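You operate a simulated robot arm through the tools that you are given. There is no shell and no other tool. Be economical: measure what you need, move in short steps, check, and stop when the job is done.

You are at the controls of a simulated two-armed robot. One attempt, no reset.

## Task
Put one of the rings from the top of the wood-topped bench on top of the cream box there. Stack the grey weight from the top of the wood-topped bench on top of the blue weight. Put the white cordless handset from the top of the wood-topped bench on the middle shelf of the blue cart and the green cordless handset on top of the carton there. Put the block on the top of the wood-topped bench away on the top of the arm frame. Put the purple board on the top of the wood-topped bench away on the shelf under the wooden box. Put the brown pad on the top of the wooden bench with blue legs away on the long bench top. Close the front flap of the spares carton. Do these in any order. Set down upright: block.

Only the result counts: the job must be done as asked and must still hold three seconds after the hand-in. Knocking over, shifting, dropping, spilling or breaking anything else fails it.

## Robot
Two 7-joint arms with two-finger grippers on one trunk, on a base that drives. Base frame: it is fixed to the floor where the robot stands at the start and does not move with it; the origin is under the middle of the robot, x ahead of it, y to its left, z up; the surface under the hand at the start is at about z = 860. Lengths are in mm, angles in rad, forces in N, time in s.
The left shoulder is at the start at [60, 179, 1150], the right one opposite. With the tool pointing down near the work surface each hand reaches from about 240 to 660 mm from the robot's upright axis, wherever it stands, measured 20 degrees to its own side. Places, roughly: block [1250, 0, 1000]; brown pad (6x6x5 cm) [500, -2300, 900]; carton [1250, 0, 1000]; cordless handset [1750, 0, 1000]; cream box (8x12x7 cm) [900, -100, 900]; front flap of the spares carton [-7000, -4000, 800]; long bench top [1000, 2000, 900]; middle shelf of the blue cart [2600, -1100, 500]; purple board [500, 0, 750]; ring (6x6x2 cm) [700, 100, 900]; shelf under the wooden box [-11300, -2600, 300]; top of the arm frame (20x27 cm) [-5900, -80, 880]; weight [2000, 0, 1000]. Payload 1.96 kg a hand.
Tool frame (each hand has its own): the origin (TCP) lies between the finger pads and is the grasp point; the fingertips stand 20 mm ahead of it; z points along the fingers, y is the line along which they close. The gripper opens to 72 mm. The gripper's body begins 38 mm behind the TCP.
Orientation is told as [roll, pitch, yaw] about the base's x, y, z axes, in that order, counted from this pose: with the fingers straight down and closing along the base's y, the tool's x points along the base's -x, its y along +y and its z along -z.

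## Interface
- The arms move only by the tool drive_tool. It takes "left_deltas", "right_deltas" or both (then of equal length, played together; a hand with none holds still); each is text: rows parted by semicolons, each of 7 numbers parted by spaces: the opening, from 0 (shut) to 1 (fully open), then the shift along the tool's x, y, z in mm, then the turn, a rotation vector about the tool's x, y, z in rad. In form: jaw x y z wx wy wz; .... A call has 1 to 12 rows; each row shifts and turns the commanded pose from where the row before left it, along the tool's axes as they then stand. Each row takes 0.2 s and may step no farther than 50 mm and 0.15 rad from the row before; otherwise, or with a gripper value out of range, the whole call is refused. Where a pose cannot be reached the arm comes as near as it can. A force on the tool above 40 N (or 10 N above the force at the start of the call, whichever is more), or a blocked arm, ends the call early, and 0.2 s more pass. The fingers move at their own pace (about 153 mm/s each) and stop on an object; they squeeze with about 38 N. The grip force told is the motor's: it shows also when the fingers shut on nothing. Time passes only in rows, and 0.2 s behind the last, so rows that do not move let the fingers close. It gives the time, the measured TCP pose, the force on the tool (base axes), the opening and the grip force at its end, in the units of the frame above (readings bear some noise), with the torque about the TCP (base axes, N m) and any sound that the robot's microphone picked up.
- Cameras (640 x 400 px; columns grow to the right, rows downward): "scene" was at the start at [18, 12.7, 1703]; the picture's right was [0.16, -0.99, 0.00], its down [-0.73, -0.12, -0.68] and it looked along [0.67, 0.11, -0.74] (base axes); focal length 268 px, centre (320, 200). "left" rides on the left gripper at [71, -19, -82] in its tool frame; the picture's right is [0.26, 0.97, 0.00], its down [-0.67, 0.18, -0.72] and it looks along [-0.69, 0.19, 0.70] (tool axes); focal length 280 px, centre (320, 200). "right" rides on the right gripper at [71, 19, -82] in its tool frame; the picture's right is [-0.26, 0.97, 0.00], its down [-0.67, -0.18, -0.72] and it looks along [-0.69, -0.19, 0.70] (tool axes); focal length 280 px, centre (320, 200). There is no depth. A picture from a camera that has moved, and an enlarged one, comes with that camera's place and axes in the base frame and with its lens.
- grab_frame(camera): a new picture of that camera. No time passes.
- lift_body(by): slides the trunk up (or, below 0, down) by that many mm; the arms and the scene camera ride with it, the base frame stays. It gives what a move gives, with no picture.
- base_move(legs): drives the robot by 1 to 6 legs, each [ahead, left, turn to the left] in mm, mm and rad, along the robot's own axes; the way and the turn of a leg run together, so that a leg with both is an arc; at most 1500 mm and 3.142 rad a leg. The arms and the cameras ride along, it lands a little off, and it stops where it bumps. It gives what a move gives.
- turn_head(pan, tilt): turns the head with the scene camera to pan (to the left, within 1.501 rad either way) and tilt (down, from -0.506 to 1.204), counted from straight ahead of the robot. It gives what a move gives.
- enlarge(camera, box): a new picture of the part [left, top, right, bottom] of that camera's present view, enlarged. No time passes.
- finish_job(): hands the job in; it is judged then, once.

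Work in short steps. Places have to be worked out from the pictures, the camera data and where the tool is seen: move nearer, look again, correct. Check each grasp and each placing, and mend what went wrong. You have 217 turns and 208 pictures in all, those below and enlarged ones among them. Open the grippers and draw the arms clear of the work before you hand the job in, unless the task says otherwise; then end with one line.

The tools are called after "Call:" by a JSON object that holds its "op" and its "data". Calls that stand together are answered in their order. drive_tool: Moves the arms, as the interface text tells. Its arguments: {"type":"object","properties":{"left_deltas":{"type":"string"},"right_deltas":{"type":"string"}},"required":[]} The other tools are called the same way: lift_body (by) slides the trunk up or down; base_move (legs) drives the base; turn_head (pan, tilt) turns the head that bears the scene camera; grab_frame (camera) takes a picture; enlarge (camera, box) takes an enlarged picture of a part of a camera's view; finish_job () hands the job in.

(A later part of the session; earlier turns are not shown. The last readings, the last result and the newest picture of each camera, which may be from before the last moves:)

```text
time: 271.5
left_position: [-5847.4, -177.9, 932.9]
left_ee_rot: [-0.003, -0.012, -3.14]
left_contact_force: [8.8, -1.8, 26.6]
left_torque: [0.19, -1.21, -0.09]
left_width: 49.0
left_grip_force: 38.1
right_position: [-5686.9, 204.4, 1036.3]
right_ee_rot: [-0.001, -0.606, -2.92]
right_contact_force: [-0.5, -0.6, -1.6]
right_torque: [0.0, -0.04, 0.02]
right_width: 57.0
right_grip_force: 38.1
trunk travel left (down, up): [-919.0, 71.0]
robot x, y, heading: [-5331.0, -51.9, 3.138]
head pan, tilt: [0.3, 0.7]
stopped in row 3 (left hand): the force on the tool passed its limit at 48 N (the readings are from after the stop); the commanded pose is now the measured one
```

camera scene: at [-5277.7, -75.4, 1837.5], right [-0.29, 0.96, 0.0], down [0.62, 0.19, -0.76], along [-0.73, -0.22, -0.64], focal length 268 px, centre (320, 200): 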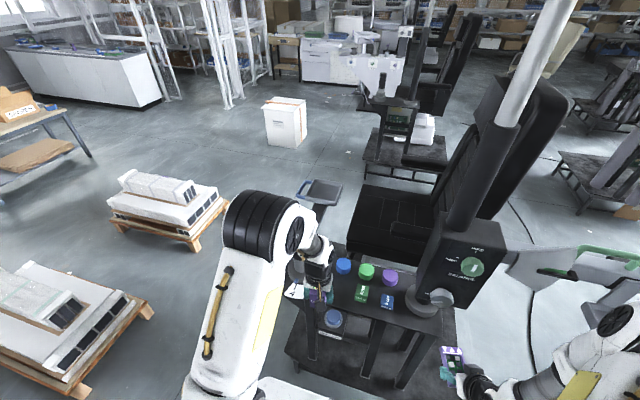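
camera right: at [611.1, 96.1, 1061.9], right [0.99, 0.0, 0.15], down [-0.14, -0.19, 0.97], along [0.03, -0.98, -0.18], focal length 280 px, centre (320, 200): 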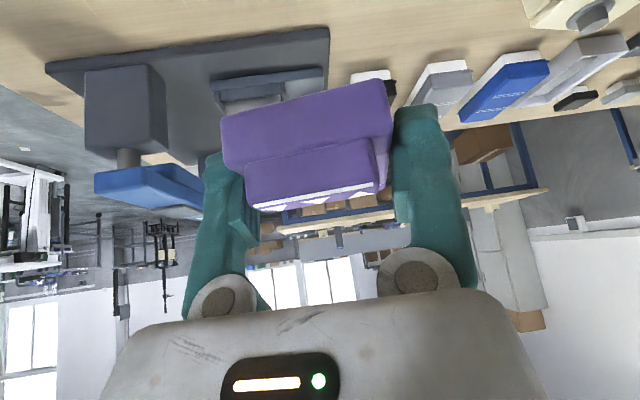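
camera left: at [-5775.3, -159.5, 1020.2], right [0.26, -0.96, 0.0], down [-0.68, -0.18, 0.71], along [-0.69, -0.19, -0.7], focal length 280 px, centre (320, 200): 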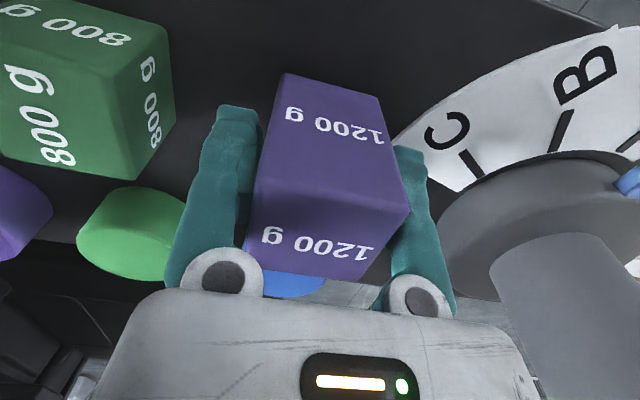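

Contact at plate level ~890. I ease up 2 mm and release.

Call:
{"op": "drive_tool", "data": {"left_deltas": "0 0 0 -2 0 0 0;0 0 0 0 0 0 0"}}

```text
time: 272.1
left_position: [-5847.1, -179.6, 934.4]
left_ee_rot: [-0.003, -0.012, -3.14]
left_contact_force: [8.3, 0.5, 12.4]
left_torque: [0.08, -0.89, 0.03]
left_width: 48.9
left_grip_force: 37.8
right_position: [-5688.5, 203.7, 1035.5]
right_ee_rot: [0.0, -0.607, -2.922]
right_contact_force: [0.0, -0.7, -1.5]
right_torque: [0.01, -0.03, 0.0]
right_width: 57.0
right_grip_force: 37.6
trunk travel left (down, up): [-919.0, 71.0]
robot x, y, heading: [-5332.8, -50.6, 3.136]
head pan, tilt: [0.3, 0.7]
```

Call:
{"op": "drive_tool", "data": {"left_deltas": "0 0 0 -1 0 0 0;0 0 0 0 0 0 0;0.75 0 0 0 0 0 0;1 0 0 0 0 0 0;1 0 0 0 0 0 0"}}

Call:
{"op": "grab_frame", "data": {"camera": "left"}}

```text
time: 273.3
left_position: [-5851.7, -179.7, 934.7]
left_ee_rot: [-0.002, -0.01, -3.139]
left_contact_force: [0.1, 0.9, -0.9]
left_torque: [0.0, 0.0, -0.02]
left_width: 72.1
left_grip_force: 0.1
right_position: [-5690.5, 202.1, 1034.1]
right_ee_rot: [-0.002, -0.605, -2.919]
right_contact_force: [-0.1, -0.3, -1.2]
right_torque: [0.0, -0.06, -0.03]
right_width: 56.7
right_grip_force: 38.1
trunk travel left (down, up): [-919.0, 71.0]
robot x, y, heading: [-5333.5, -55.5, 3.142]
head pan, tilt: [0.3, 0.7]
```

```text
80 pictures are left
camera left: at [-5778.3, -160.1, 1015.0], right [0.26, -0.96, 0.0], down [-0.67, -0.19, 0.72], along [-0.7, -0.19, -0.69], focal length 280 px, centre (320, 200)
```

left: 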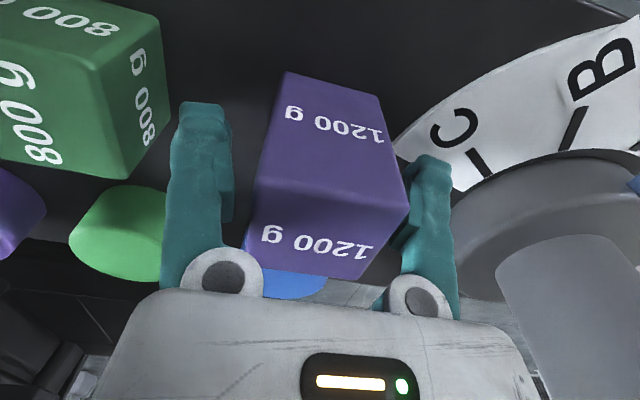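

Block stands free. I rise straight up and withdraw.

Call:
{"op": "drive_tool", "data": {"left_deltas": "1 0 0 -15 0 0 0;1 0 0 -30 0 0 0;1 0 0 -45 0 0 0;1 0 0 -45 0 0 0;1 45 0 -10 0 0 0;1 45 0 0 0 0 0;1 45 0 0 0 0 0;1 30 0 0 0 0 0;1 0 0 0 0 0 0"}}

Call:
{"op": "enlarge", "data": {"camera": "scene", "box": [250, 220, 430, 340]}}

```text
time: 275.3
left_position: [-5684.7, -179.5, 1077.0]
left_ee_rot: [-0.002, -0.01, -3.139]
left_contact_force: [-0.8, 0.7, -0.2]
left_torque: [-0.02, 0.0, 0.01]
left_width: 72.3
left_grip_force: 0.0
right_position: [-5691.5, 203.0, 1033.8]
right_ee_rot: [-0.002, -0.604, -2.921]
right_contact_force: [0.0, -0.3, -1.3]
right_torque: [0.05, -0.04, -0.06]
right_width: 56.7
right_grip_force: 38.0
trunk travel left (down, up): [-919.0, 71.0]
robot x, y, heading: [-5330.4, -49.4, 3.141]
head pan, tilt: [0.3, 0.7]
```

```text
3.33 times, centred on (340, 280) of scene
camera zoom: at [-5356.0, -76.8, 1837.6], right [-0.29, 0.96, 0.0], down [0.62, 0.19, -0.76], along [-0.73, -0.22, -0.64], focal length 894 px, centre (253, -67)
```

zoom: 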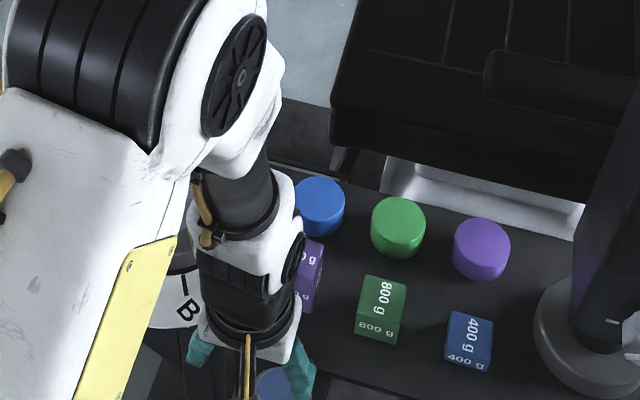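

Block placed upright on the frame. Now I look toward the carton table and the far shelf to plan the route.

Call:
{"op": "base_move", "data": {"legs": [[-200, 0, 0]]}}

Call:
{"op": "turn_head", "data": {"pan": 0.75, "tilt": 0.35}}

Call:
{"op": "grab_frame", "data": {"camera": "scene"}}

```text
time: 276.9
left_position: [-5485.7, -180.7, 1075.7]
left_ee_rot: [-0.002, -0.008, -3.14]
left_contact_force: [0.2, -0.1, 0.9]
left_torque: [-0.02, 0.01, 0.03]
left_width: 71.9
left_grip_force: 0.1
right_position: [-5492.6, 203.3, 1033.9]
right_ee_rot: [-0.001, -0.602, -2.921]
right_contact_force: [0.1, -0.9, -2.4]
right_torque: [0.01, -0.04, 0.01]
right_width: 57.0
right_grip_force: 38.1
trunk travel left (down, up): [-919.0, 71.0]
robot x, y, heading: [-5132.9, -54.8, 3.141]
head pan, tilt: [0.3, 0.7]
```

```text
time: 277.8
left_position: [-5483.7, -180.8, 1076.6]
left_ee_rot: [0.0, -0.01, -3.138]
left_contact_force: [-0.1, 0.6, 0.1]
left_torque: [0.0, 0.04, -0.02]
left_width: 72.0
left_grip_force: 0.0
right_position: [-5491.7, 202.1, 1035.3]
right_ee_rot: [-0.001, -0.606, -2.919]
right_contact_force: [-0.2, 0.9, -1.9]
right_torque: [0.03, -0.01, 0.0]
right_width: 56.8
right_grip_force: 38.3
trunk travel left (down, up): [-919.0, 71.0]
robot x, y, heading: [-5134.1, -55.1, 3.141]
head pan, tilt: [0.75, 0.351]
```

```text
78 pictures are left
camera scene: at [-5142.1, -115.3, 1868.9], right [-0.68, 0.73, 0.0], down [0.25, 0.23, -0.94], along [-0.69, -0.64, -0.34], focal length 268 px, centre (320, 200)
```

scene: 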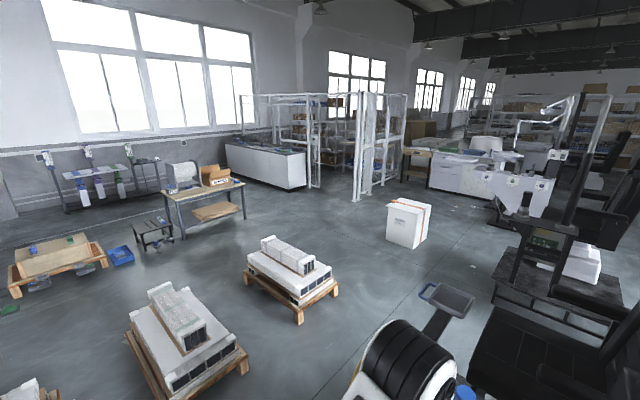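

Route planned: along y≈−1000 between the machines and the pallets, then down x≈−7500 toward the carton table (front at y≈−3970).

Call:
{"op": "base_move", "data": {"legs": [[0, 945, 0], [1400, 0, 0], [960, 0, 0], [0, 0, 1.571], [1400, 0, 0]]}}

Call:
{"op": "turn_head", "data": {"pan": 0.2, "tilt": 0.5}}

Call:
{"op": "grab_frame", "data": {"camera": "scene"}}

```text
time: 304.3
left_position: [-7400.9, -2724.0, 1077.0]
left_ee_rot: [-0.003, -0.011, -1.589]
left_contact_force: [-0.4, -0.1, -0.4]
left_torque: [0.0, 0.0, 0.01]
left_width: 71.9
left_grip_force: 0.0
right_position: [-7783.8, -2724.1, 1035.5]
right_ee_rot: [-0.002, -0.608, -1.368]
right_contact_force: [0.2, -0.2, -1.1]
right_torque: [-0.02, 0.01, 0.0]
right_width: 57.1
right_grip_force: 37.2
trunk travel left (down, up): [-919.0, 71.0]
robot x, y, heading: [-7520.4, -2374.6, -1.59]
head pan, tilt: [0.75, 0.351]
```

```text
time: 305.3
left_position: [-7400.6, -2724.6, 1076.6]
left_ee_rot: [-0.003, -0.007, -1.589]
left_contact_force: [-0.2, 0.4, 0.0]
left_torque: [0.01, -0.01, -0.03]
left_width: 72.0
left_grip_force: 0.0
right_position: [-7783.5, -2723.7, 1036.3]
right_ee_rot: [-0.001, -0.602, -1.369]
right_contact_force: [0.1, 0.2, -1.1]
right_torque: [0.06, 0.0, -0.03]
right_width: 56.7
right_grip_force: 37.6
trunk travel left (down, up): [-919.0, 71.0]
robot x, y, heading: [-7524.0, -2368.0, -1.595]
head pan, tilt: [0.201, 0.499]
```

```text
77 pictures are left
camera scene: at [-7505.1, -2401.1, 1855.3], right [-0.98, -0.18, 0.0], down [-0.09, 0.47, -0.88], along [0.16, -0.86, -0.48], focal length 268 px, centre (320, 200)
```

scene: 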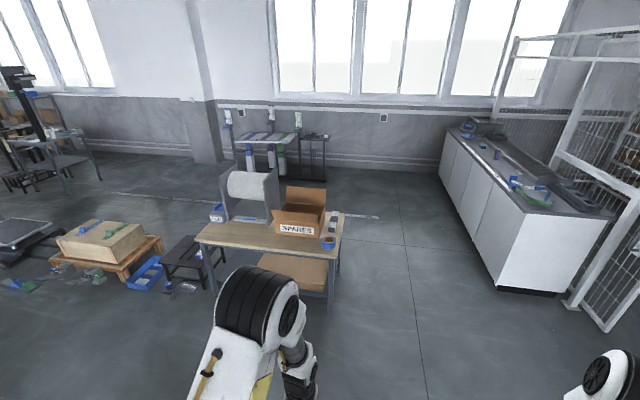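

Call:
{"op": "enlarge", "data": {"camera": "scene", "box": [190, 160, 370, 300]}}

```text
2.86 times, centred on (280, 230) of scene
camera zoom: at [-7505.1, -2401.1, 1855.3], right [-0.98, -0.18, 0.0], down [-0.09, 0.47, -0.88], along [0.16, -0.86, -0.48], focal length 766 px, centre (434, 114)
```

zoom: 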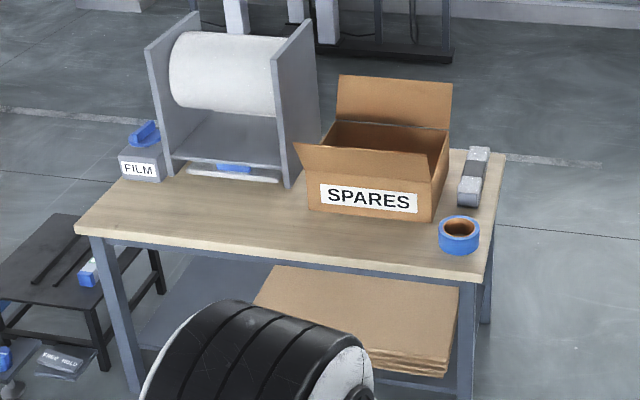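

SPARES carton: hinge of the front flap ≈ (−7030,−4054,735), flap standing about vertical (~90 mm). Table top ≈ z 600. I drive closer, aligned for the left hand, and lower the trunk.

Call:
{"op": "base_move", "data": {"legs": [[0, 0, 0.024], [0, 370, 0], [1000, 0, 0]]}}

Call:
{"op": "lift_body", "data": {"by": -220}}

Call:
{"op": "turn_head", "data": {"pan": 0.15, "tilt": 0.75}}

Call:
{"op": "grab_frame", "data": {"camera": "scene"}}

Call:
{"op": "grab_frame", "data": {"camera": "left"}}

```text
time: 312.8
left_position: [-7020.8, -3719.0, 1077.2]
left_ee_rot: [0.0, -0.01, -1.567]
left_contact_force: [0.0, 0.3, -0.3]
left_torque: [0.0, 0.0, 0.04]
left_width: 72.1
left_grip_force: 0.1
right_position: [-7403.1, -3727.1, 1034.3]
right_ee_rot: [-0.002, -0.606, -1.345]
right_contact_force: [-0.2, -0.3, -1.3]
right_torque: [0.03, -0.04, -0.01]
right_width: 57.0
right_grip_force: 38.1
trunk travel left (down, up): [-919.0, 71.0]
robot x, y, heading: [-7150.8, -3369.2, -1.571]
head pan, tilt: [0.201, 0.499]
```

```text
time: 315.1
left_position: [-7019.8, -3720.4, 857.7]
left_ee_rot: [-0.002, -0.007, -1.567]
left_contact_force: [1.8, -0.6, 0.0]
left_torque: [-0.01, -0.03, -0.02]
left_width: 72.4
left_grip_force: 0.1
right_position: [-7404.4, -3726.2, 813.3]
right_ee_rot: [-0.001, -0.603, -1.347]
right_contact_force: [0.5, 0.0, -1.9]
right_torque: [0.03, -0.01, -0.02]
right_width: 57.0
right_grip_force: 37.7
trunk travel left (down, up): [-699.0, 291.0]
robot x, y, heading: [-7147.5, -3366.8, -1.57]
head pan, tilt: [0.201, 0.499]
```

```text
time: 315.9
left_position: [-7021.0, -3719.4, 857.0]
left_ee_rot: [0.0, -0.008, -1.566]
left_contact_force: [0.3, -0.6, 0.5]
left_torque: [-0.01, 0.03, 0.01]
left_width: 72.1
left_grip_force: 0.1
right_position: [-7402.3, -3725.9, 814.6]
right_ee_rot: [-0.002, -0.603, -1.347]
right_contact_force: [0.5, -1.3, -1.2]
right_torque: [0.04, 0.07, -0.01]
right_width: 56.6
right_grip_force: 37.9
trunk travel left (down, up): [-699.0, 291.0]
robot x, y, heading: [-7150.2, -3370.2, -1.569]
head pan, tilt: [0.15, 0.75]
```

```text
75 pictures are left
camera scene: at [-7137.7, -3392.1, 1613.4], right [-0.99, -0.15, 0.0], down [-0.1, 0.67, -0.73], along [0.11, -0.72, -0.68], focal length 268 px, centre (320, 200)
```

scene: 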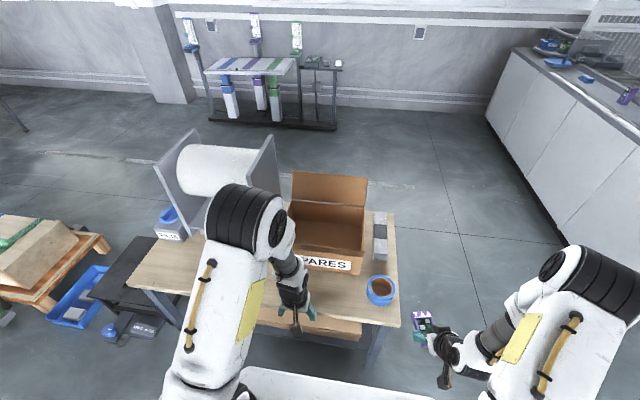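

```text
74 pictures are left
camera left: at [-7039.4, -3648.6, 938.0], right [0.96, 0.27, 0.0], down [0.19, -0.67, 0.72], along [0.19, -0.7, -0.69], focal length 280 px, centre (320, 200)
```

left: 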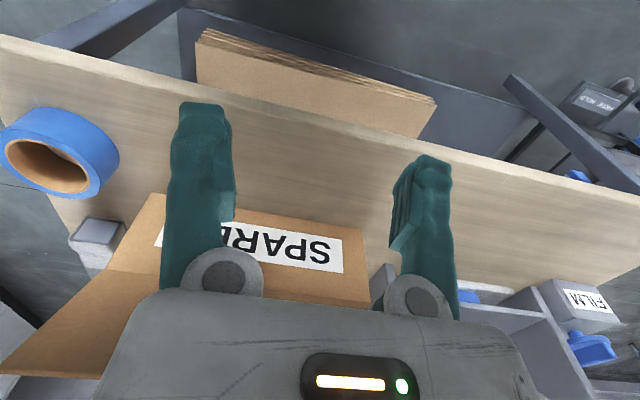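

Call:
{"op": "enlarge", "data": {"camera": "scene", "box": [260, 160, 404, 310]}}

```text
2.67 times, centred on (332, 235) of scene
camera zoom: at [-7137.7, -3392.1, 1613.4], right [-0.99, -0.15, 0.0], down [-0.1, 0.67, -0.73], along [0.11, -0.72, -0.68], focal length 715 px, centre (288, 107)
```

zoom: 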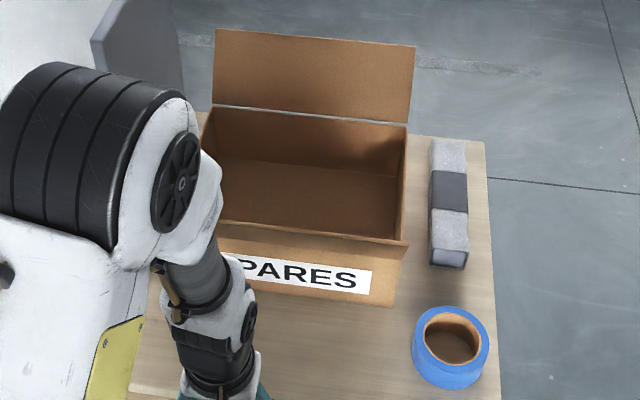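

The front flap actually leans outward (~37°), about 200 mm long: hinge ≈ (y −4000, z 771), free edge ≈ (y −3880, z 933), x −7214…−6939. I shut the left gripper, raise and tilt it to push the flap over.

Call:
{"op": "drive_tool", "data": {"left_deltas": "0 20 0 -35 0 0 0;0 0 0 -35 0 0 0;0 0 0 0 0 -0.15 0;0 0 0 0 0 -0.15 0;0 0 0 0 0 -0.15 0;0 0 0 0 0 0 0"}}

Call:
{"op": "base_move", "data": {"legs": [[0, -40, 0], [90, 0, 0]]}}

Call:
{"op": "grab_frame", "data": {"camera": "left"}}

Call:
{"op": "grab_frame", "data": {"camera": "right"}}

Call:
{"op": "grab_frame", "data": {"camera": "scene"}}

```text
time: 317.3
left_position: [-7029.0, -3731.8, 917.9]
left_ee_rot: [-0.002, -0.46, -1.565]
left_contact_force: [-0.2, 0.1, 0.0]
left_torque: [-0.02, -0.01, 0.03]
left_width: 0.1
left_grip_force: 29.3
left hand out of reach, approached as far as the arm can: row 4, 5
right_position: [-7402.9, -3727.9, 815.1]
right_ee_rot: [0.0, -0.606, -1.345]
right_contact_force: [-0.5, 0.6, -1.4]
right_torque: [0.06, 0.02, -0.01]
right_width: 56.8
right_grip_force: 38.1
trunk travel left (down, up): [-699.0, 291.0]
robot x, y, heading: [-7151.4, -3369.9, -1.568]
head pan, tilt: [0.15, 0.75]
```

```text
time: 318.8
left_position: [-7069.7, -3823.9, 919.5]
left_ee_rot: [-0.003, -0.457, -1.567]
left_contact_force: [-1.2, 0.6, 0.4]
left_torque: [-0.01, 0.01, 0.01]
left_width: 0.1
left_grip_force: 29.5
right_position: [-7443.2, -3818.0, 815.5]
right_ee_rot: [-0.001, -0.605, -1.347]
right_contact_force: [0.0, -0.1, -1.7]
right_torque: [0.03, 0.03, -0.02]
right_width: 57.1
right_grip_force: 37.9
trunk travel left (down, up): [-699.0, 291.0]
robot x, y, heading: [-7189.2, -3461.6, -1.574]
head pan, tilt: [0.15, 0.75]
```

```text
72 pictures are left
camera left: at [-7088.8, -3724.2, 959.7], right [0.96, 0.24, -0.12], down [0.19, -0.29, 0.94], along [0.19, -0.93, -0.32], focal length 280 px, centre (320, 200)
```

left: 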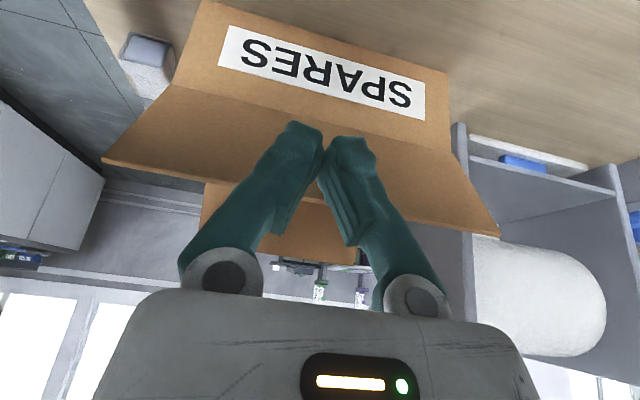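

```text
71 pictures are left
camera right: at [-7448.3, -3712.7, 841.3], right [0.99, 0.0, 0.15], down [-0.14, -0.19, 0.97], along [0.03, -0.98, -0.18], focal length 280 px, centre (320, 200)
```

right: 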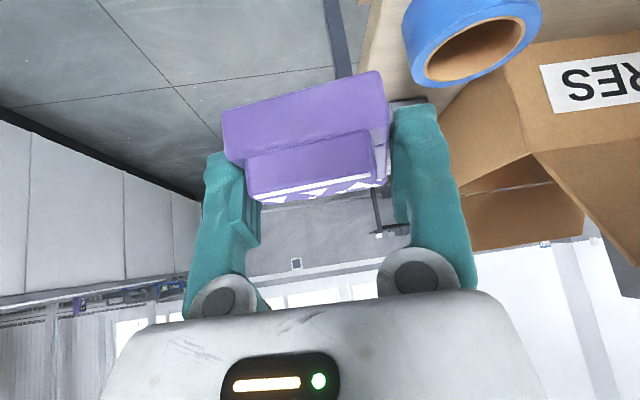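

```text
70 pictures are left
camera scene: at [-7178.8, -3483.4, 1613.3], right [-0.99, -0.15, 0.0], down [-0.1, 0.68, -0.73], along [0.11, -0.72, -0.68], focal length 268 px, centre (320, 200)
```

scene: 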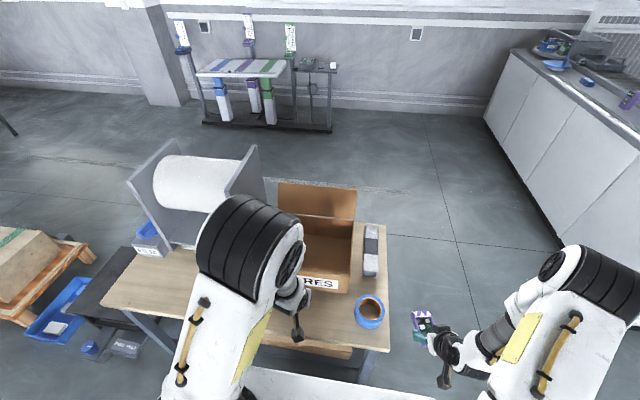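

The left camera shows flap hinge and free edge clearly (free edge between z≈887 and 933). I lower 25 mm and push forward in −y with the closed fingers.

Call:
{"op": "drive_tool", "data": {"left_deltas": "0 11 0 22.4 0 0 0;0 -26.9 0 13.2 0 0 0;0 -26.9 0 13.2 0 0 0;0 -26.9 0 13.2 0 0 0;0 -26.9 0 13.2 0 0 0;0 -26.9 0 13.2 0 0 0;0 0 0 0 0 0 0"}}

Call:
{"op": "grab_frame", "data": {"camera": "left"}}

Call:
{"op": "enlarge", "data": {"camera": "scene", "box": [200, 160, 392, 320]}}

```text
time: 320.4
left_position: [-7069.0, -3973.6, 894.3]
left_ee_rot: [-0.002, -0.457, -1.566]
left_contact_force: [-0.2, 0.4, -0.4]
left_torque: [0.03, 0.02, 0.01]
left_width: 0.2
left_grip_force: 29.5
right_position: [-7443.5, -3817.6, 815.0]
right_ee_rot: [-0.003, -0.605, -1.347]
right_contact_force: [-1.1, 0.1, -1.8]
right_torque: [0.02, -0.02, -0.03]
right_width: 56.8
right_grip_force: 37.7
trunk travel left (down, up): [-699.0, 291.0]
robot x, y, heading: [-7189.7, -3459.9, -1.575]
head pan, tilt: [0.15, 0.75]
```

```text
69 pictures are left
camera left: at [-7088.0, -3873.2, 935.6], right [0.96, 0.24, -0.12], down [0.19, -0.29, 0.94], along [0.19, -0.93, -0.32], focal length 280 px, centre (320, 200)
```

left: 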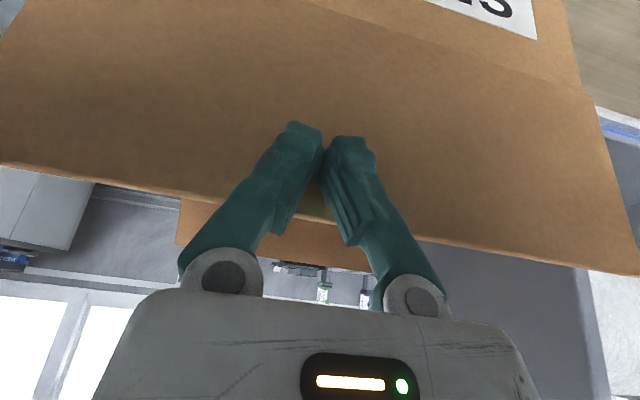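

```text
2.50 times, centred on (296, 240) of scene
camera zoom: at [-7178.1, -3481.5, 1613.3], right [-0.99, -0.15, 0.0], down [-0.1, 0.67, -0.73], along [0.11, -0.72, -0.68], focal length 670 px, centre (380, 100)
```

zoom: 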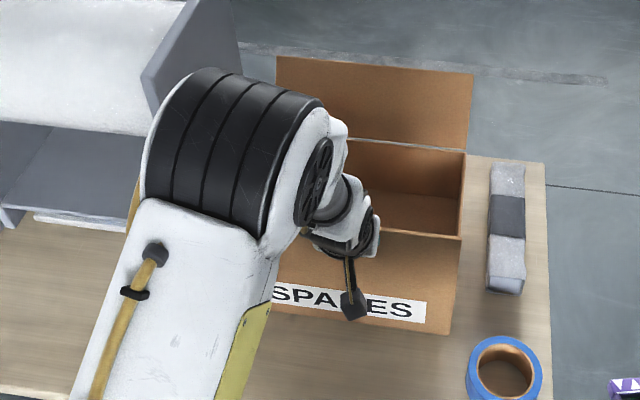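

No contact force yet; continuing forward 60 mm.

Call:
{"op": "drive_tool", "data": {"left_deltas": "0 -26.9 0 13.2 0 0 0;0 -26.9 0 13.2 0 0 0;0 0 0 0 0 0 0"}}

Call:
{"op": "grab_frame", "data": {"camera": "left"}}

Call:
{"op": "enlarge", "data": {"camera": "scene", "box": [200, 160, 392, 320]}}

```text
time: 321.2
left_position: [-7069.6, -4033.7, 895.2]
left_ee_rot: [-0.002, -0.46, -1.567]
left_contact_force: [0.5, -0.1, -0.6]
left_torque: [0.0, -0.05, 0.0]
left_width: 0.1
left_grip_force: 29.5
right_position: [-7443.5, -3817.3, 815.0]
right_ee_rot: [-0.001, -0.603, -1.347]
right_contact_force: [0.0, -0.5, -1.0]
right_torque: [0.05, 0.0, -0.03]
right_width: 56.8
right_grip_force: 38.0
trunk travel left (down, up): [-699.0, 291.0]
robot x, y, heading: [-7188.9, -3460.2, -1.575]
head pan, tilt: [0.15, 0.75]
```

```text
67 pictures are left
camera left: at [-7088.0, -3932.9, 935.7], right [0.96, 0.24, -0.12], down [0.19, -0.29, 0.94], along [0.19, -0.93, -0.32], focal length 280 px, centre (320, 200)
```

left: 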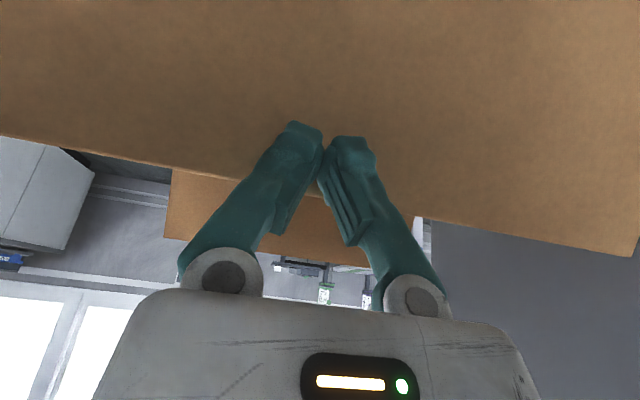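

```text
2.50 times, centred on (296, 240) of scene
camera zoom: at [-7178.0, -3481.7, 1613.3], right [-0.99, -0.15, 0.0], down [-0.1, 0.67, -0.73], along [0.11, -0.72, -0.68], focal length 670 px, centre (380, 100)
```

zoom: 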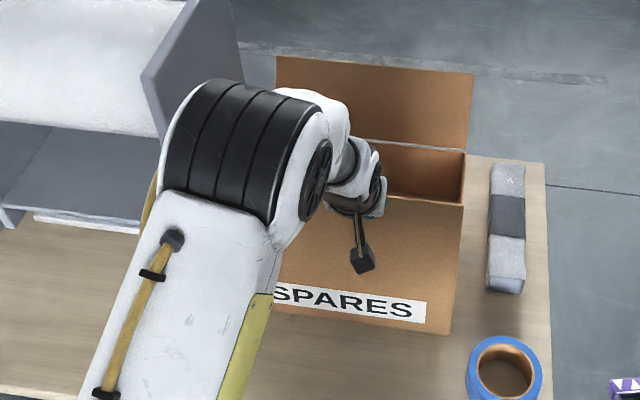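

The flap swings with the fingers almost without resistance. I continue forward and downward along its arc.

Call:
{"op": "drive_tool", "data": {"left_deltas": "0 -13.4 0 23.3 0 0 0;0 -13.4 0 23.3 0 0 0;0 -13.4 0 23.3 0 0 0;0 0.6 0 16.4 0 0 0;0 0.6 0 16.4 0 0 0;0 0 0 0 0 0 0"}}

Call:
{"op": "enlarge", "data": {"camera": "scene", "box": [200, 160, 392, 320]}}

Call:
{"op": "grab_frame", "data": {"camera": "left"}}

```text
time: 322.6
left_position: [-7068.9, -4113.8, 817.5]
left_ee_rot: [-0.002, -0.459, -1.568]
left_contact_force: [0.5, 0.0, -0.7]
left_torque: [0.01, 0.03, 0.0]
left_width: 0.0
left_grip_force: 29.6
right_position: [-7443.5, -3817.7, 813.6]
right_ee_rot: [-0.002, -0.602, -1.348]
right_contact_force: [-0.5, -1.0, -0.7]
right_torque: [0.03, 0.03, -0.05]
right_width: 56.8
right_grip_force: 38.1
trunk travel left (down, up): [-699.0, 291.0]
robot x, y, heading: [-7189.3, -3453.9, -1.572]
head pan, tilt: [0.15, 0.75]
```

```text
2.50 times, centred on (296, 240) of scene
camera zoom: at [-7178.1, -3481.9, 1613.3], right [-0.99, -0.15, 0.0], down [-0.1, 0.67, -0.73], along [0.11, -0.72, -0.68], focal length 670 px, centre (380, 100)
```

zoom: 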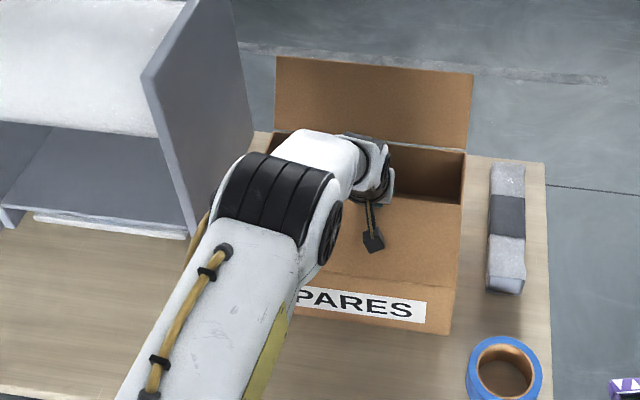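

```text
64 pictures are left
camera left: at [-7087.6, -4013.7, 859.9], right [0.96, 0.24, -0.12], down [0.19, -0.29, 0.94], along [0.19, -0.93, -0.32], focal length 280 px, centre (320, 200)
```

left: 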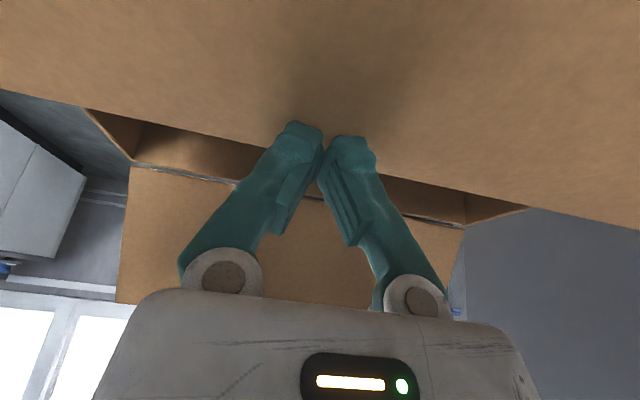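

Nearly closed; I press down further until resistance.

Call:
{"op": "drive_tool", "data": {"left_deltas": "0 4.4 0 9 0 0 0;0 4.4 0 9 0 0 0;0 2.2 0 4.5 0 0 0;0 0 0 0 0 0 0"}}

Call:
{"op": "grab_frame", "data": {"camera": "left"}}

```text
time: 323.6
left_position: [-7067.7, -4115.7, 796.3]
left_ee_rot: [0.0, -0.463, -1.567]
left_contact_force: [0.2, -2.2, 13.0]
left_torque: [-0.07, 0.01, -0.01]
left_width: 6.1
left_grip_force: 29.7
right_position: [-7444.1, -3817.7, 814.5]
right_ee_rot: [-0.002, -0.605, -1.348]
right_contact_force: [-0.6, 0.0, -1.3]
right_torque: [0.01, -0.01, 0.01]
right_width: 56.8
right_grip_force: 37.9
trunk travel left (down, up): [-699.0, 291.0]
robot x, y, heading: [-7189.9, -3460.2, -1.576]
head pan, tilt: [0.15, 0.75]
```

```text
63 pictures are left
camera left: at [-7087.7, -4014.6, 836.9], right [0.96, 0.24, -0.12], down [0.19, -0.28, 0.94], along [0.19, -0.93, -0.32], focal length 280 px, centre (320, 200)
```

left: 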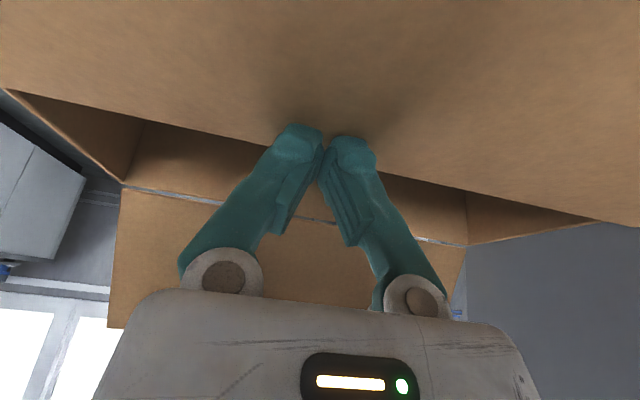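

13 N resistance: the flap is at its stop. I lift off straight up and back, then check it stays.

Call:
{"op": "drive_tool", "data": {"left_deltas": "0 -8.8 0 -18 0 0 0;0 -13.2 0 -27 0 0 0;0 -13 0 -36 0 0 0;0 0 0 -40 0 0 0;0 20 0 -40 0 0 0;0 20 0 -40 0 0 0;0 0 0 0 0 0 0"}}

Call:
{"op": "grab_frame", "data": {"camera": "left"}}

Call:
{"op": "enlarge", "data": {"camera": "scene", "box": [200, 160, 392, 320]}}

```text
time: 325.2
left_position: [-7069.0, -4020.6, 971.4]
left_ee_rot: [-0.003, -0.458, -1.567]
left_contact_force: [0.4, 0.8, 0.0]
left_torque: [-0.01, -0.02, -0.01]
left_width: 0.0
left_grip_force: 29.5
right_position: [-7443.3, -3818.4, 814.4]
right_ee_rot: [-0.002, -0.603, -1.347]
right_contact_force: [0.8, -0.6, -2.0]
right_torque: [0.01, -0.01, 0.01]
right_width: 56.8
right_grip_force: 37.4
trunk travel left (down, up): [-699.0, 291.0]
robot x, y, heading: [-7191.5, -3460.3, -1.57]
head pan, tilt: [0.15, 0.75]
```

```text
62 pictures are left
camera left: at [-7087.4, -3921.4, 1013.0], right [0.96, 0.24, -0.12], down [0.19, -0.29, 0.94], along [0.19, -0.93, -0.32], focal length 280 px, centre (320, 200)
```

left: 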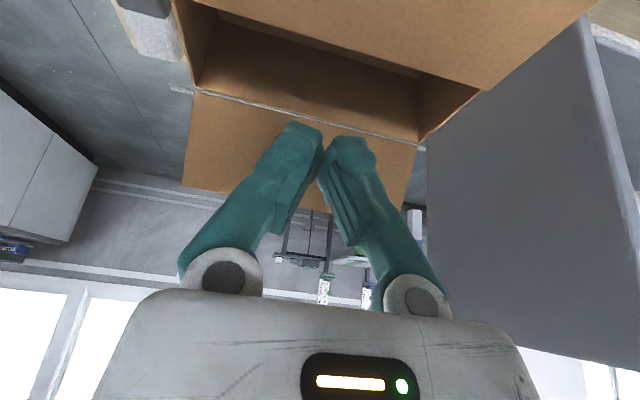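

```text
2.50 times, centred on (296, 240) of scene
camera zoom: at [-7177.9, -3483.6, 1613.3], right [-0.99, -0.15, 0.0], down [-0.1, 0.68, -0.73], along [0.11, -0.72, -0.68], focal length 670 px, centre (380, 100)
```

zoom: 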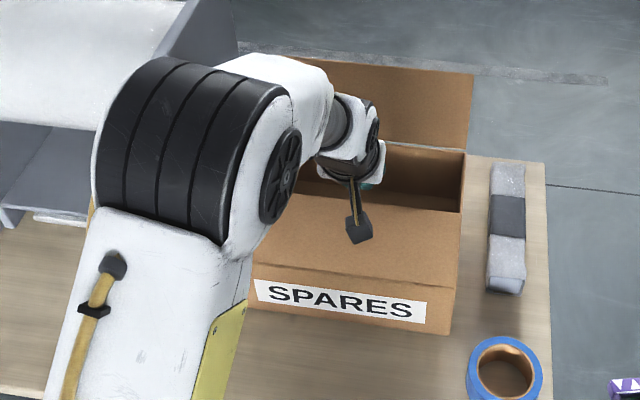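

The front flap stays shut. I back off, retract the left hand, and head for the far shelf.

Call:
{"op": "base_move", "data": {"legs": [[-450, 0, 0]]}}

Call:
{"op": "drive_tool", "data": {"left_deltas": "0 40 0 -20 0 0 0;0 40 0 -20 0 0 0;0 40 0 -20 0 0 0;0 40 0 -20 0 0.1 0;0 20 0 0 0 0.15 0;0 0 0 0 0 0.15 0;0 0 0 0 0 0 0"}}

Call:
{"op": "turn_head", "data": {"pan": 0.1, "tilt": 0.6}}

Call:
{"op": "grab_frame", "data": {"camera": "scene"}}

```text
time: 327.9
left_position: [-7069.7, -3571.9, 972.2]
left_ee_rot: [-0.002, -0.459, -1.571]
left_contact_force: [-0.1, 1.1, -0.1]
left_torque: [0.02, -0.01, 0.02]
left_width: 0.1
left_grip_force: 29.3
right_position: [-7443.6, -3368.0, 815.0]
right_ee_rot: [-0.003, -0.603, -1.349]
right_contact_force: [0.1, -0.3, -0.9]
right_torque: [0.04, 0.0, -0.01]
right_width: 56.9
right_grip_force: 38.1
trunk travel left (down, up): [-699.0, 291.0]
robot x, y, heading: [-7187.6, -3010.9, -1.578]
head pan, tilt: [0.15, 0.75]
```

```text
time: 329.6
left_position: [-7069.9, -3373.7, 965.6]
left_ee_rot: [-0.002, -0.059, -1.573]
left_contact_force: [0.1, 0.8, -0.1]
left_torque: [0.02, 0.0, 0.01]
left_width: 0.0
left_grip_force: 30.0
right_position: [-7443.8, -3366.9, 815.4]
right_ee_rot: [-0.002, -0.605, -1.352]
right_contact_force: [-0.6, -0.4, -1.4]
right_torque: [0.04, 0.03, 0.03]
right_width: 57.1
right_grip_force: 38.3
trunk travel left (down, up): [-699.0, 291.0]
robot x, y, heading: [-7184.9, -3010.1, -1.574]
head pan, tilt: [0.15, 0.75]
```

```text
time: 330.2
left_position: [-7068.7, -3374.2, 965.1]
left_ee_rot: [-0.001, -0.057, -1.572]
left_contact_force: [-0.7, 0.6, 0.3]
left_torque: [0.0, -0.02, 0.02]
left_width: 0.2
left_grip_force: 29.5
right_position: [-7444.8, -3368.5, 814.8]
right_ee_rot: [-0.003, -0.603, -1.353]
right_contact_force: [0.4, 0.0, -1.5]
right_torque: [0.01, 0.01, 0.03]
right_width: 57.1
right_grip_force: 37.6
trunk travel left (down, up): [-699.0, 291.0]
robot x, y, heading: [-7191.5, -3011.5, -1.577]
head pan, tilt: [0.099, 0.6]
```

```text
60 pictures are left
camera scene: at [-7180.5, -3039.6, 1626.1], right [-1.0, -0.09, 0.0], down [-0.05, 0.56, -0.82], along [0.08, -0.82, -0.57], focal length 268 px, centre (320, 200)
```

scene: 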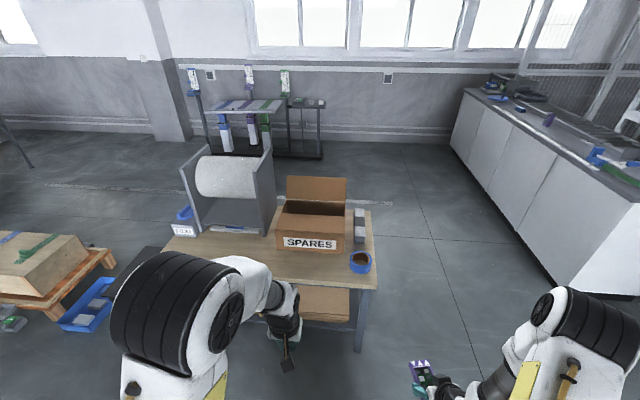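

The carton's front flap lies flat and closed. Now drive to the far shelf: strafe right, back, turn to face −x, and ahead.

Call:
{"op": "base_move", "data": {"legs": [[0, -330, 0], [-560, 0, 0], [0, 0, -1.565], [1400, 0, 0], [500, 0, 0]]}}

Call:
{"op": "turn_head", "data": {"pan": 0.0, "tilt": 0.4}}

Call:
{"op": "grab_frame", "data": {"camera": "scene"}}

```text
time: 348.1
left_position: [-9776.3, -2612.5, 965.2]
left_ee_rot: [-0.002, -0.058, -3.118]
left_contact_force: [0.0, 0.4, -1.2]
left_torque: [0.01, 0.0, -0.01]
left_width: 0.0
left_grip_force: 29.4
right_position: [-9779.8, -2238.4, 815.0]
right_ee_rot: [0.0, -0.604, -2.899]
right_contact_force: [-0.7, -0.1, -1.6]
right_torque: [-0.01, -0.05, 0.03]
right_width: 56.8
right_grip_force: 38.3
trunk travel left (down, up): [-699.0, 291.0]
robot x, y, heading: [-9418.8, -2483.0, -3.125]
head pan, tilt: [0.099, 0.6]
```

```text
time: 348.9
left_position: [-9776.0, -2612.7, 966.2]
left_ee_rot: [-0.001, -0.056, -3.12]
left_contact_force: [-0.1, 0.7, 0.1]
left_torque: [-0.01, 0.02, -0.02]
left_width: 0.0
left_grip_force: 29.5
right_position: [-9779.1, -2237.8, 813.8]
right_ee_rot: [-0.001, -0.603, -2.897]
right_contact_force: [0.1, 0.9, -1.5]
right_torque: [0.0, -0.05, 0.02]
right_width: 56.9
right_grip_force: 38.4
trunk travel left (down, up): [-699.0, 291.0]
robot x, y, heading: [-9415.6, -2485.4, -3.119]
head pan, tilt: [0.0, 0.4]
```

```text
59 pictures are left
camera scene: at [-9449.1, -2485.7, 1644.4], right [-0.02, 1.0, 0.0], down [0.39, 0.01, -0.92], along [-0.92, -0.02, -0.39], focal length 268 px, centre (320, 200)
```

scene: 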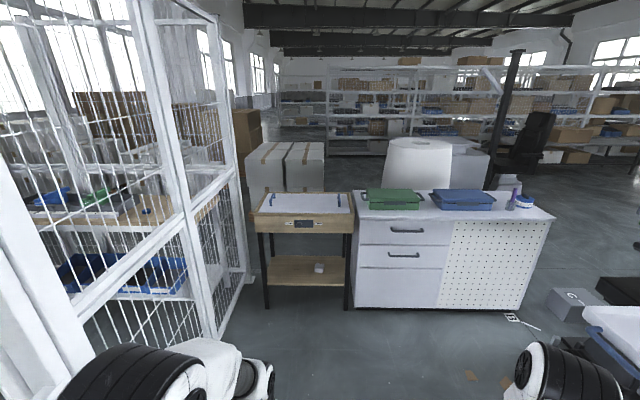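

Call:
{"op": "enlarge", "data": {"camera": "scene", "box": [230, 170, 390, 320]}}

```text
2.67 times, centred on (310, 245) of scene
camera zoom: at [-9449.1, -2485.7, 1644.4], right [-0.02, 1.0, 0.0], down [0.39, 0.01, -0.92], along [-0.92, -0.02, -0.39], focal length 715 px, centre (347, 80)
```

zoom: 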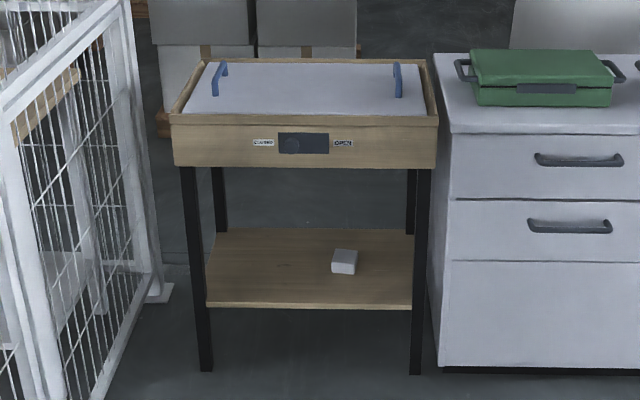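

Target: shelf under the wooden box: front edge x≈−11090, z≈250, y −2930…−2330, a small white item at y≈−2536. Free spot right of it at y≈−2423. I approach partway, extend the right hand, and lower the trunk.

Call:
{"op": "base_move", "data": {"legs": [[0, 0, -0.022], [0, 148, 0], [700, 0, 0]]}}

Call:
{"op": "drive_tool", "data": {"right_deltas": "0 -40 0 27.5 0 0 0;0 -40 0 27.5 0 0 0;0 -40 0 27.5 0 0 0;0 -36 0 25 0 0 0;0 0 0 0 0 0 0", "left_deltas": "0 0 0 0 0 0 0;0 0 0 0 0 0 0;0 0 0 0 0 0 0;0 0 0 0 0 0 0;0 0 0 0 0 0 0"}}

Call:
{"op": "lift_body", "data": {"by": -400}}

Call:
{"op": "turn_head", "data": {"pan": 0.0, "tilt": 0.5}}

Call:
{"op": "grab_frame", "data": {"camera": "scene"}}

```text
time: 354.0
left_position: [-10481.8, -2751.8, 965.9]
left_ee_rot: [-0.003, -0.057, -3.137]
left_contact_force: [-0.4, -0.3, 0.9]
left_torque: [-0.01, 0.03, -0.01]
left_width: 0.0
left_grip_force: 29.5
right_position: [-10477.1, -2377.3, 815.2]
right_ee_rot: [-0.001, -0.604, -2.917]
right_contact_force: [-0.3, -0.4, -1.7]
right_torque: [0.02, 0.0, 0.03]
right_width: 56.9
right_grip_force: 37.7
trunk travel left (down, up): [-699.0, 291.0]
robot x, y, heading: [-10120.4, -2628.7, -3.144]
head pan, tilt: [0.0, 0.4]
```

```text
time: 355.2
left_position: [-10481.2, -2751.3, 965.9]
left_ee_rot: [-0.001, -0.059, -3.139]
left_contact_force: [0.1, 0.1, 0.4]
left_torque: [-0.01, -0.01, -0.02]
left_width: 0.0
left_grip_force: 29.6
right_position: [-10661.7, -2419.6, 815.7]
right_ee_rot: [0.0, -0.605, -2.917]
right_contact_force: [0.2, 0.5, -2.4]
right_torque: [-0.01, -0.03, 0.01]
right_width: 56.8
right_grip_force: 38.1
trunk travel left (down, up): [-699.0, 291.0]
robot x, y, heading: [-10119.1, -2626.9, -3.139]
head pan, tilt: [0.0, 0.4]
```

```text
time: 359.1
left_position: [-10482.6, -2751.1, 565.4]
left_ee_rot: [-0.002, -0.059, -3.138]
left_contact_force: [1.0, -0.2, -0.5]
left_torque: [0.0, -0.03, 0.0]
left_width: 0.1
left_grip_force: 29.2
right_position: [-10661.0, -2418.7, 415.5]
right_ee_rot: [-0.003, -0.604, -2.917]
right_contact_force: [-0.4, 0.1, -0.5]
right_torque: [0.0, 0.01, -0.01]
right_width: 57.0
right_grip_force: 37.9
trunk travel left (down, up): [-299.0, 691.0]
robot x, y, heading: [-10119.1, -2635.1, -3.138]
head pan, tilt: [0.0, 0.4]
```

```text
time: 359.7
left_position: [-10481.8, -2751.7, 565.9]
left_ee_rot: [-0.002, -0.057, -3.14]
left_contact_force: [0.0, 0.4, 0.4]
left_torque: [-0.01, 0.03, -0.01]
left_width: 0.1
left_grip_force: 29.6
right_position: [-10661.8, -2418.8, 415.3]
right_ee_rot: [-0.003, -0.604, -2.919]
right_contact_force: [0.9, 0.4, -1.1]
right_torque: [0.02, 0.01, 0.01]
right_width: 56.9
right_grip_force: 37.6
trunk travel left (down, up): [-299.0, 691.0]
robot x, y, heading: [-10119.0, -2627.6, -3.139]
head pan, tilt: [0.0, 0.499]
```

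```text
57 pictures are left
camera scene: at [-10150.9, -2630.8, 1235.3], right [0.0, 1.0, 0.0], down [0.48, 0.0, -0.88], along [-0.88, 0.0, -0.48], focal length 268 px, centre (320, 200)
```

scene: 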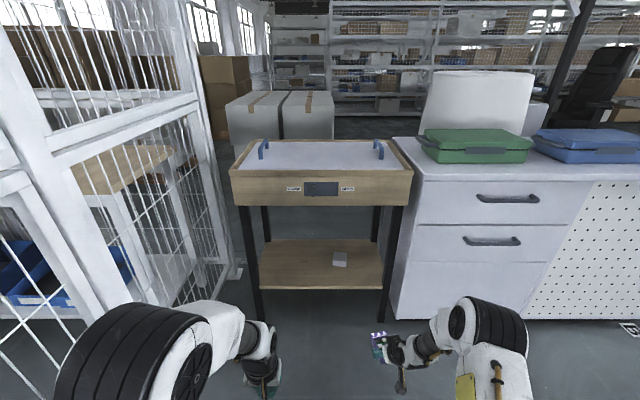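

Shelf right-hand spot centre y≈−2410, front edge x≈−11095, z≈235–250. I retract the left hand 80 mm, then drive ahead 470 mm.

Call:
{"op": "drive_tool", "data": {"left_deltas": "0 40 0 0 0 0 0;0 40 0 0 0 0 0;0 0 0 0 0 0 0"}}

Call:
{"op": "base_move", "data": {"legs": [[0, -8, 0], [470, 0, 0]]}}

Call:
{"op": "turn_head", "data": {"pan": -0.15, "tilt": 0.85}}

Call:
{"op": "grab_frame", "data": {"camera": "scene"}}

Call:
{"op": "grab_frame", "data": {"camera": "right"}}

```text
time: 360.5
left_position: [-10418.8, -2749.7, 561.7]
left_ee_rot: [-0.002, -0.058, -3.139]
left_contact_force: [0.1, 0.2, -1.0]
left_torque: [-0.02, 0.0, 0.02]
left_width: 0.0
left_grip_force: 29.5
left hand out of reach, approached as far as the arm can: row 2
right_position: [-10661.8, -2419.1, 416.5]
right_ee_rot: [0.0, -0.604, -2.918]
right_contact_force: [-0.2, -1.1, -1.0]
right_torque: [-0.05, -0.05, 0.0]
right_width: 57.0
right_grip_force: 38.5
trunk travel left (down, up): [-299.0, 691.0]
robot x, y, heading: [-10114.4, -2628.5, -3.138]
head pan, tilt: [0.0, 0.499]
```

```text
time: 363.7
left_position: [-10889.0, -2742.4, 562.3]
left_ee_rot: [-0.001, -0.056, -3.135]
left_contact_force: [0.5, -0.9, -0.5]
left_torque: [0.01, 0.04, 0.0]
left_width: 0.2
left_grip_force: 30.1
right_position: [-11131.8, -2413.0, 414.6]
right_ee_rot: [-0.002, -0.604, -2.915]
right_contact_force: [-0.3, -0.6, -1.3]
right_torque: [0.01, -0.04, -0.01]
right_width: 57.1
right_grip_force: 37.8
trunk travel left (down, up): [-299.0, 691.0]
robot x, y, heading: [-10589.0, -2624.0, -3.134]
head pan, tilt: [0.0, 0.499]
```

```text
time: 364.5
left_position: [-10888.0, -2743.3, 561.9]
left_ee_rot: [-0.001, -0.059, -3.136]
left_contact_force: [0.5, 0.6, -0.8]
left_torque: [-0.02, 0.02, 0.0]
left_width: 0.0
left_grip_force: 29.7
right_position: [-11132.3, -2412.6, 415.0]
right_ee_rot: [-0.003, -0.603, -2.915]
right_contact_force: [1.0, 0.2, -1.1]
right_torque: [-0.01, -0.04, -0.02]
right_width: 56.9
right_grip_force: 38.3
trunk travel left (down, up): [-299.0, 691.0]
robot x, y, heading: [-10590.1, -2622.2, -3.138]
head pan, tilt: [-0.15, 0.85]
```

```text
56 pictures are left
camera scene: at [-10606.9, -2612.1, 1205.4], right [0.15, 0.99, 0.0], down [0.74, -0.11, -0.66], along [-0.65, 0.1, -0.75], focal length 268 px, centre (320, 200)
```

scene: 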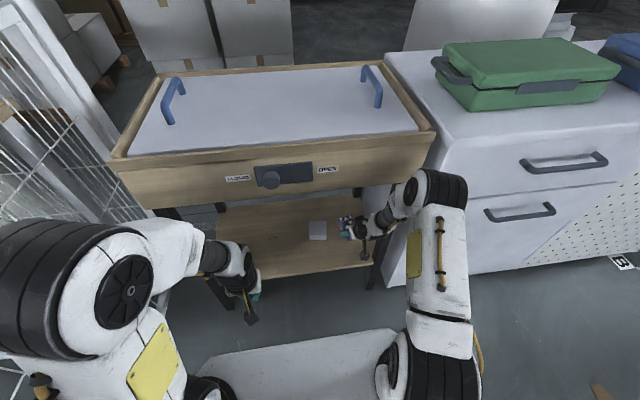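

```text
55 pictures are left
camera right: at [-11025.4, -2409.0, 442.1], right [0.01, -0.99, 0.15], down [-0.19, 0.14, 0.97], along [-0.98, -0.03, -0.18], focal length 280 px, centre (320, 200)
```

right: 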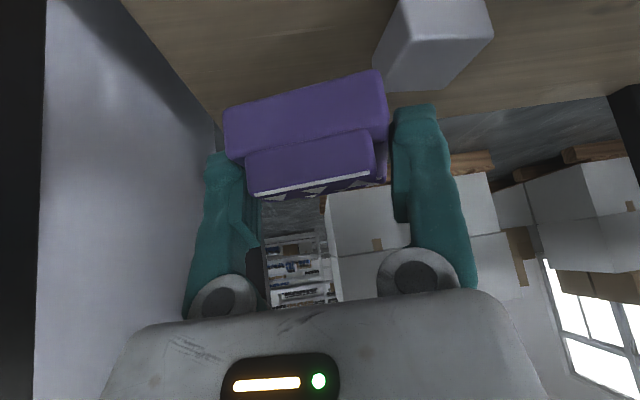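

Everything is clear: free spot between the white item (y<−2497) and the shelf's right edge (y≈−2297). I extend the right hand 30 mm forward, then lower with the trunk to just above the shelf.

Call:
{"op": "drive_tool", "data": {"right_deltas": "0 -24.7 0 17 0 0 0;0 0 0 0 0 0 0"}}

Call:
{"op": "lift_body", "data": {"by": -115}}

Call:
{"op": "grab_frame", "data": {"camera": "scene"}}

Call:
{"op": "grab_frame", "data": {"camera": "right"}}

```text
time: 365.1
left_position: [-10888.2, -2743.2, 562.7]
left_ee_rot: [-0.002, -0.057, -3.134]
left_contact_force: [1.3, -0.3, -0.4]
left_torque: [-0.02, -0.01, 0.0]
left_width: 0.1
left_grip_force: 29.2
right_position: [-11160.9, -2419.3, 414.8]
right_ee_rot: [0.0, -0.603, -2.914]
right_contact_force: [0.6, -0.4, -2.1]
right_torque: [0.01, -0.04, -0.02]
right_width: 56.9
right_grip_force: 38.2
trunk travel left (down, up): [-299.0, 691.0]
robot x, y, heading: [-10585.0, -2625.1, -3.134]
head pan, tilt: [-0.15, 0.85]
```

```text
time: 366.6
left_position: [-10889.6, -2743.5, 448.1]
left_ee_rot: [-0.001, -0.057, -3.135]
left_contact_force: [-0.1, -0.6, 0.2]
left_torque: [-0.03, -0.02, 0.05]
left_width: 0.0
left_grip_force: 29.6
right_position: [-11159.7, -2419.9, 299.5]
right_ee_rot: [-0.002, -0.603, -2.916]
right_contact_force: [-0.4, 0.6, -0.8]
right_torque: [0.0, -0.05, -0.01]
right_width: 56.7
right_grip_force: 37.8
trunk travel left (down, up): [-184.0, 806.0]
robot x, y, heading: [-10586.1, -2621.4, -3.139]
head pan, tilt: [-0.15, 0.85]
```

```text
54 pictures are left
camera scene: at [-10606.8, -2612.2, 1090.3], right [0.15, 0.99, 0.0], down [0.74, -0.11, -0.66], along [-0.65, 0.1, -0.75], focal length 268 px, centre (320, 200)
```

scene: 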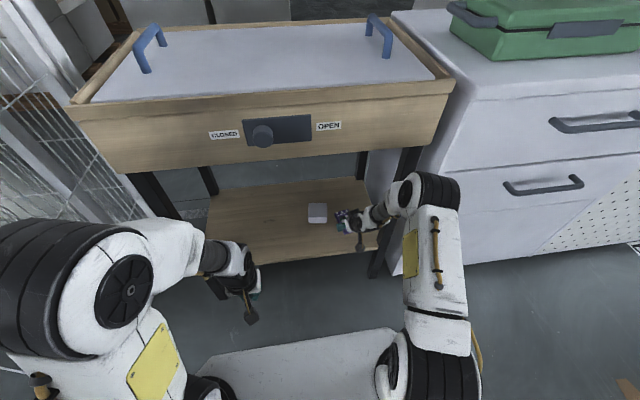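

```text
53 pictures are left
camera right: at [-11054.1, -2416.4, 326.8], right [0.01, -0.99, 0.15], down [-0.19, 0.14, 0.97], along [-0.98, -0.03, -0.18], focal length 280 px, centre (320, 200)
```

right: 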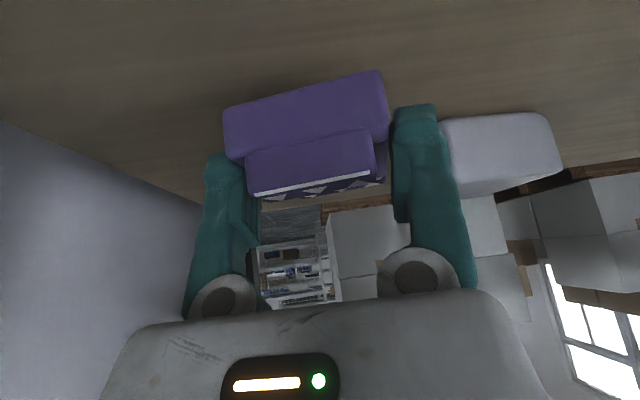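

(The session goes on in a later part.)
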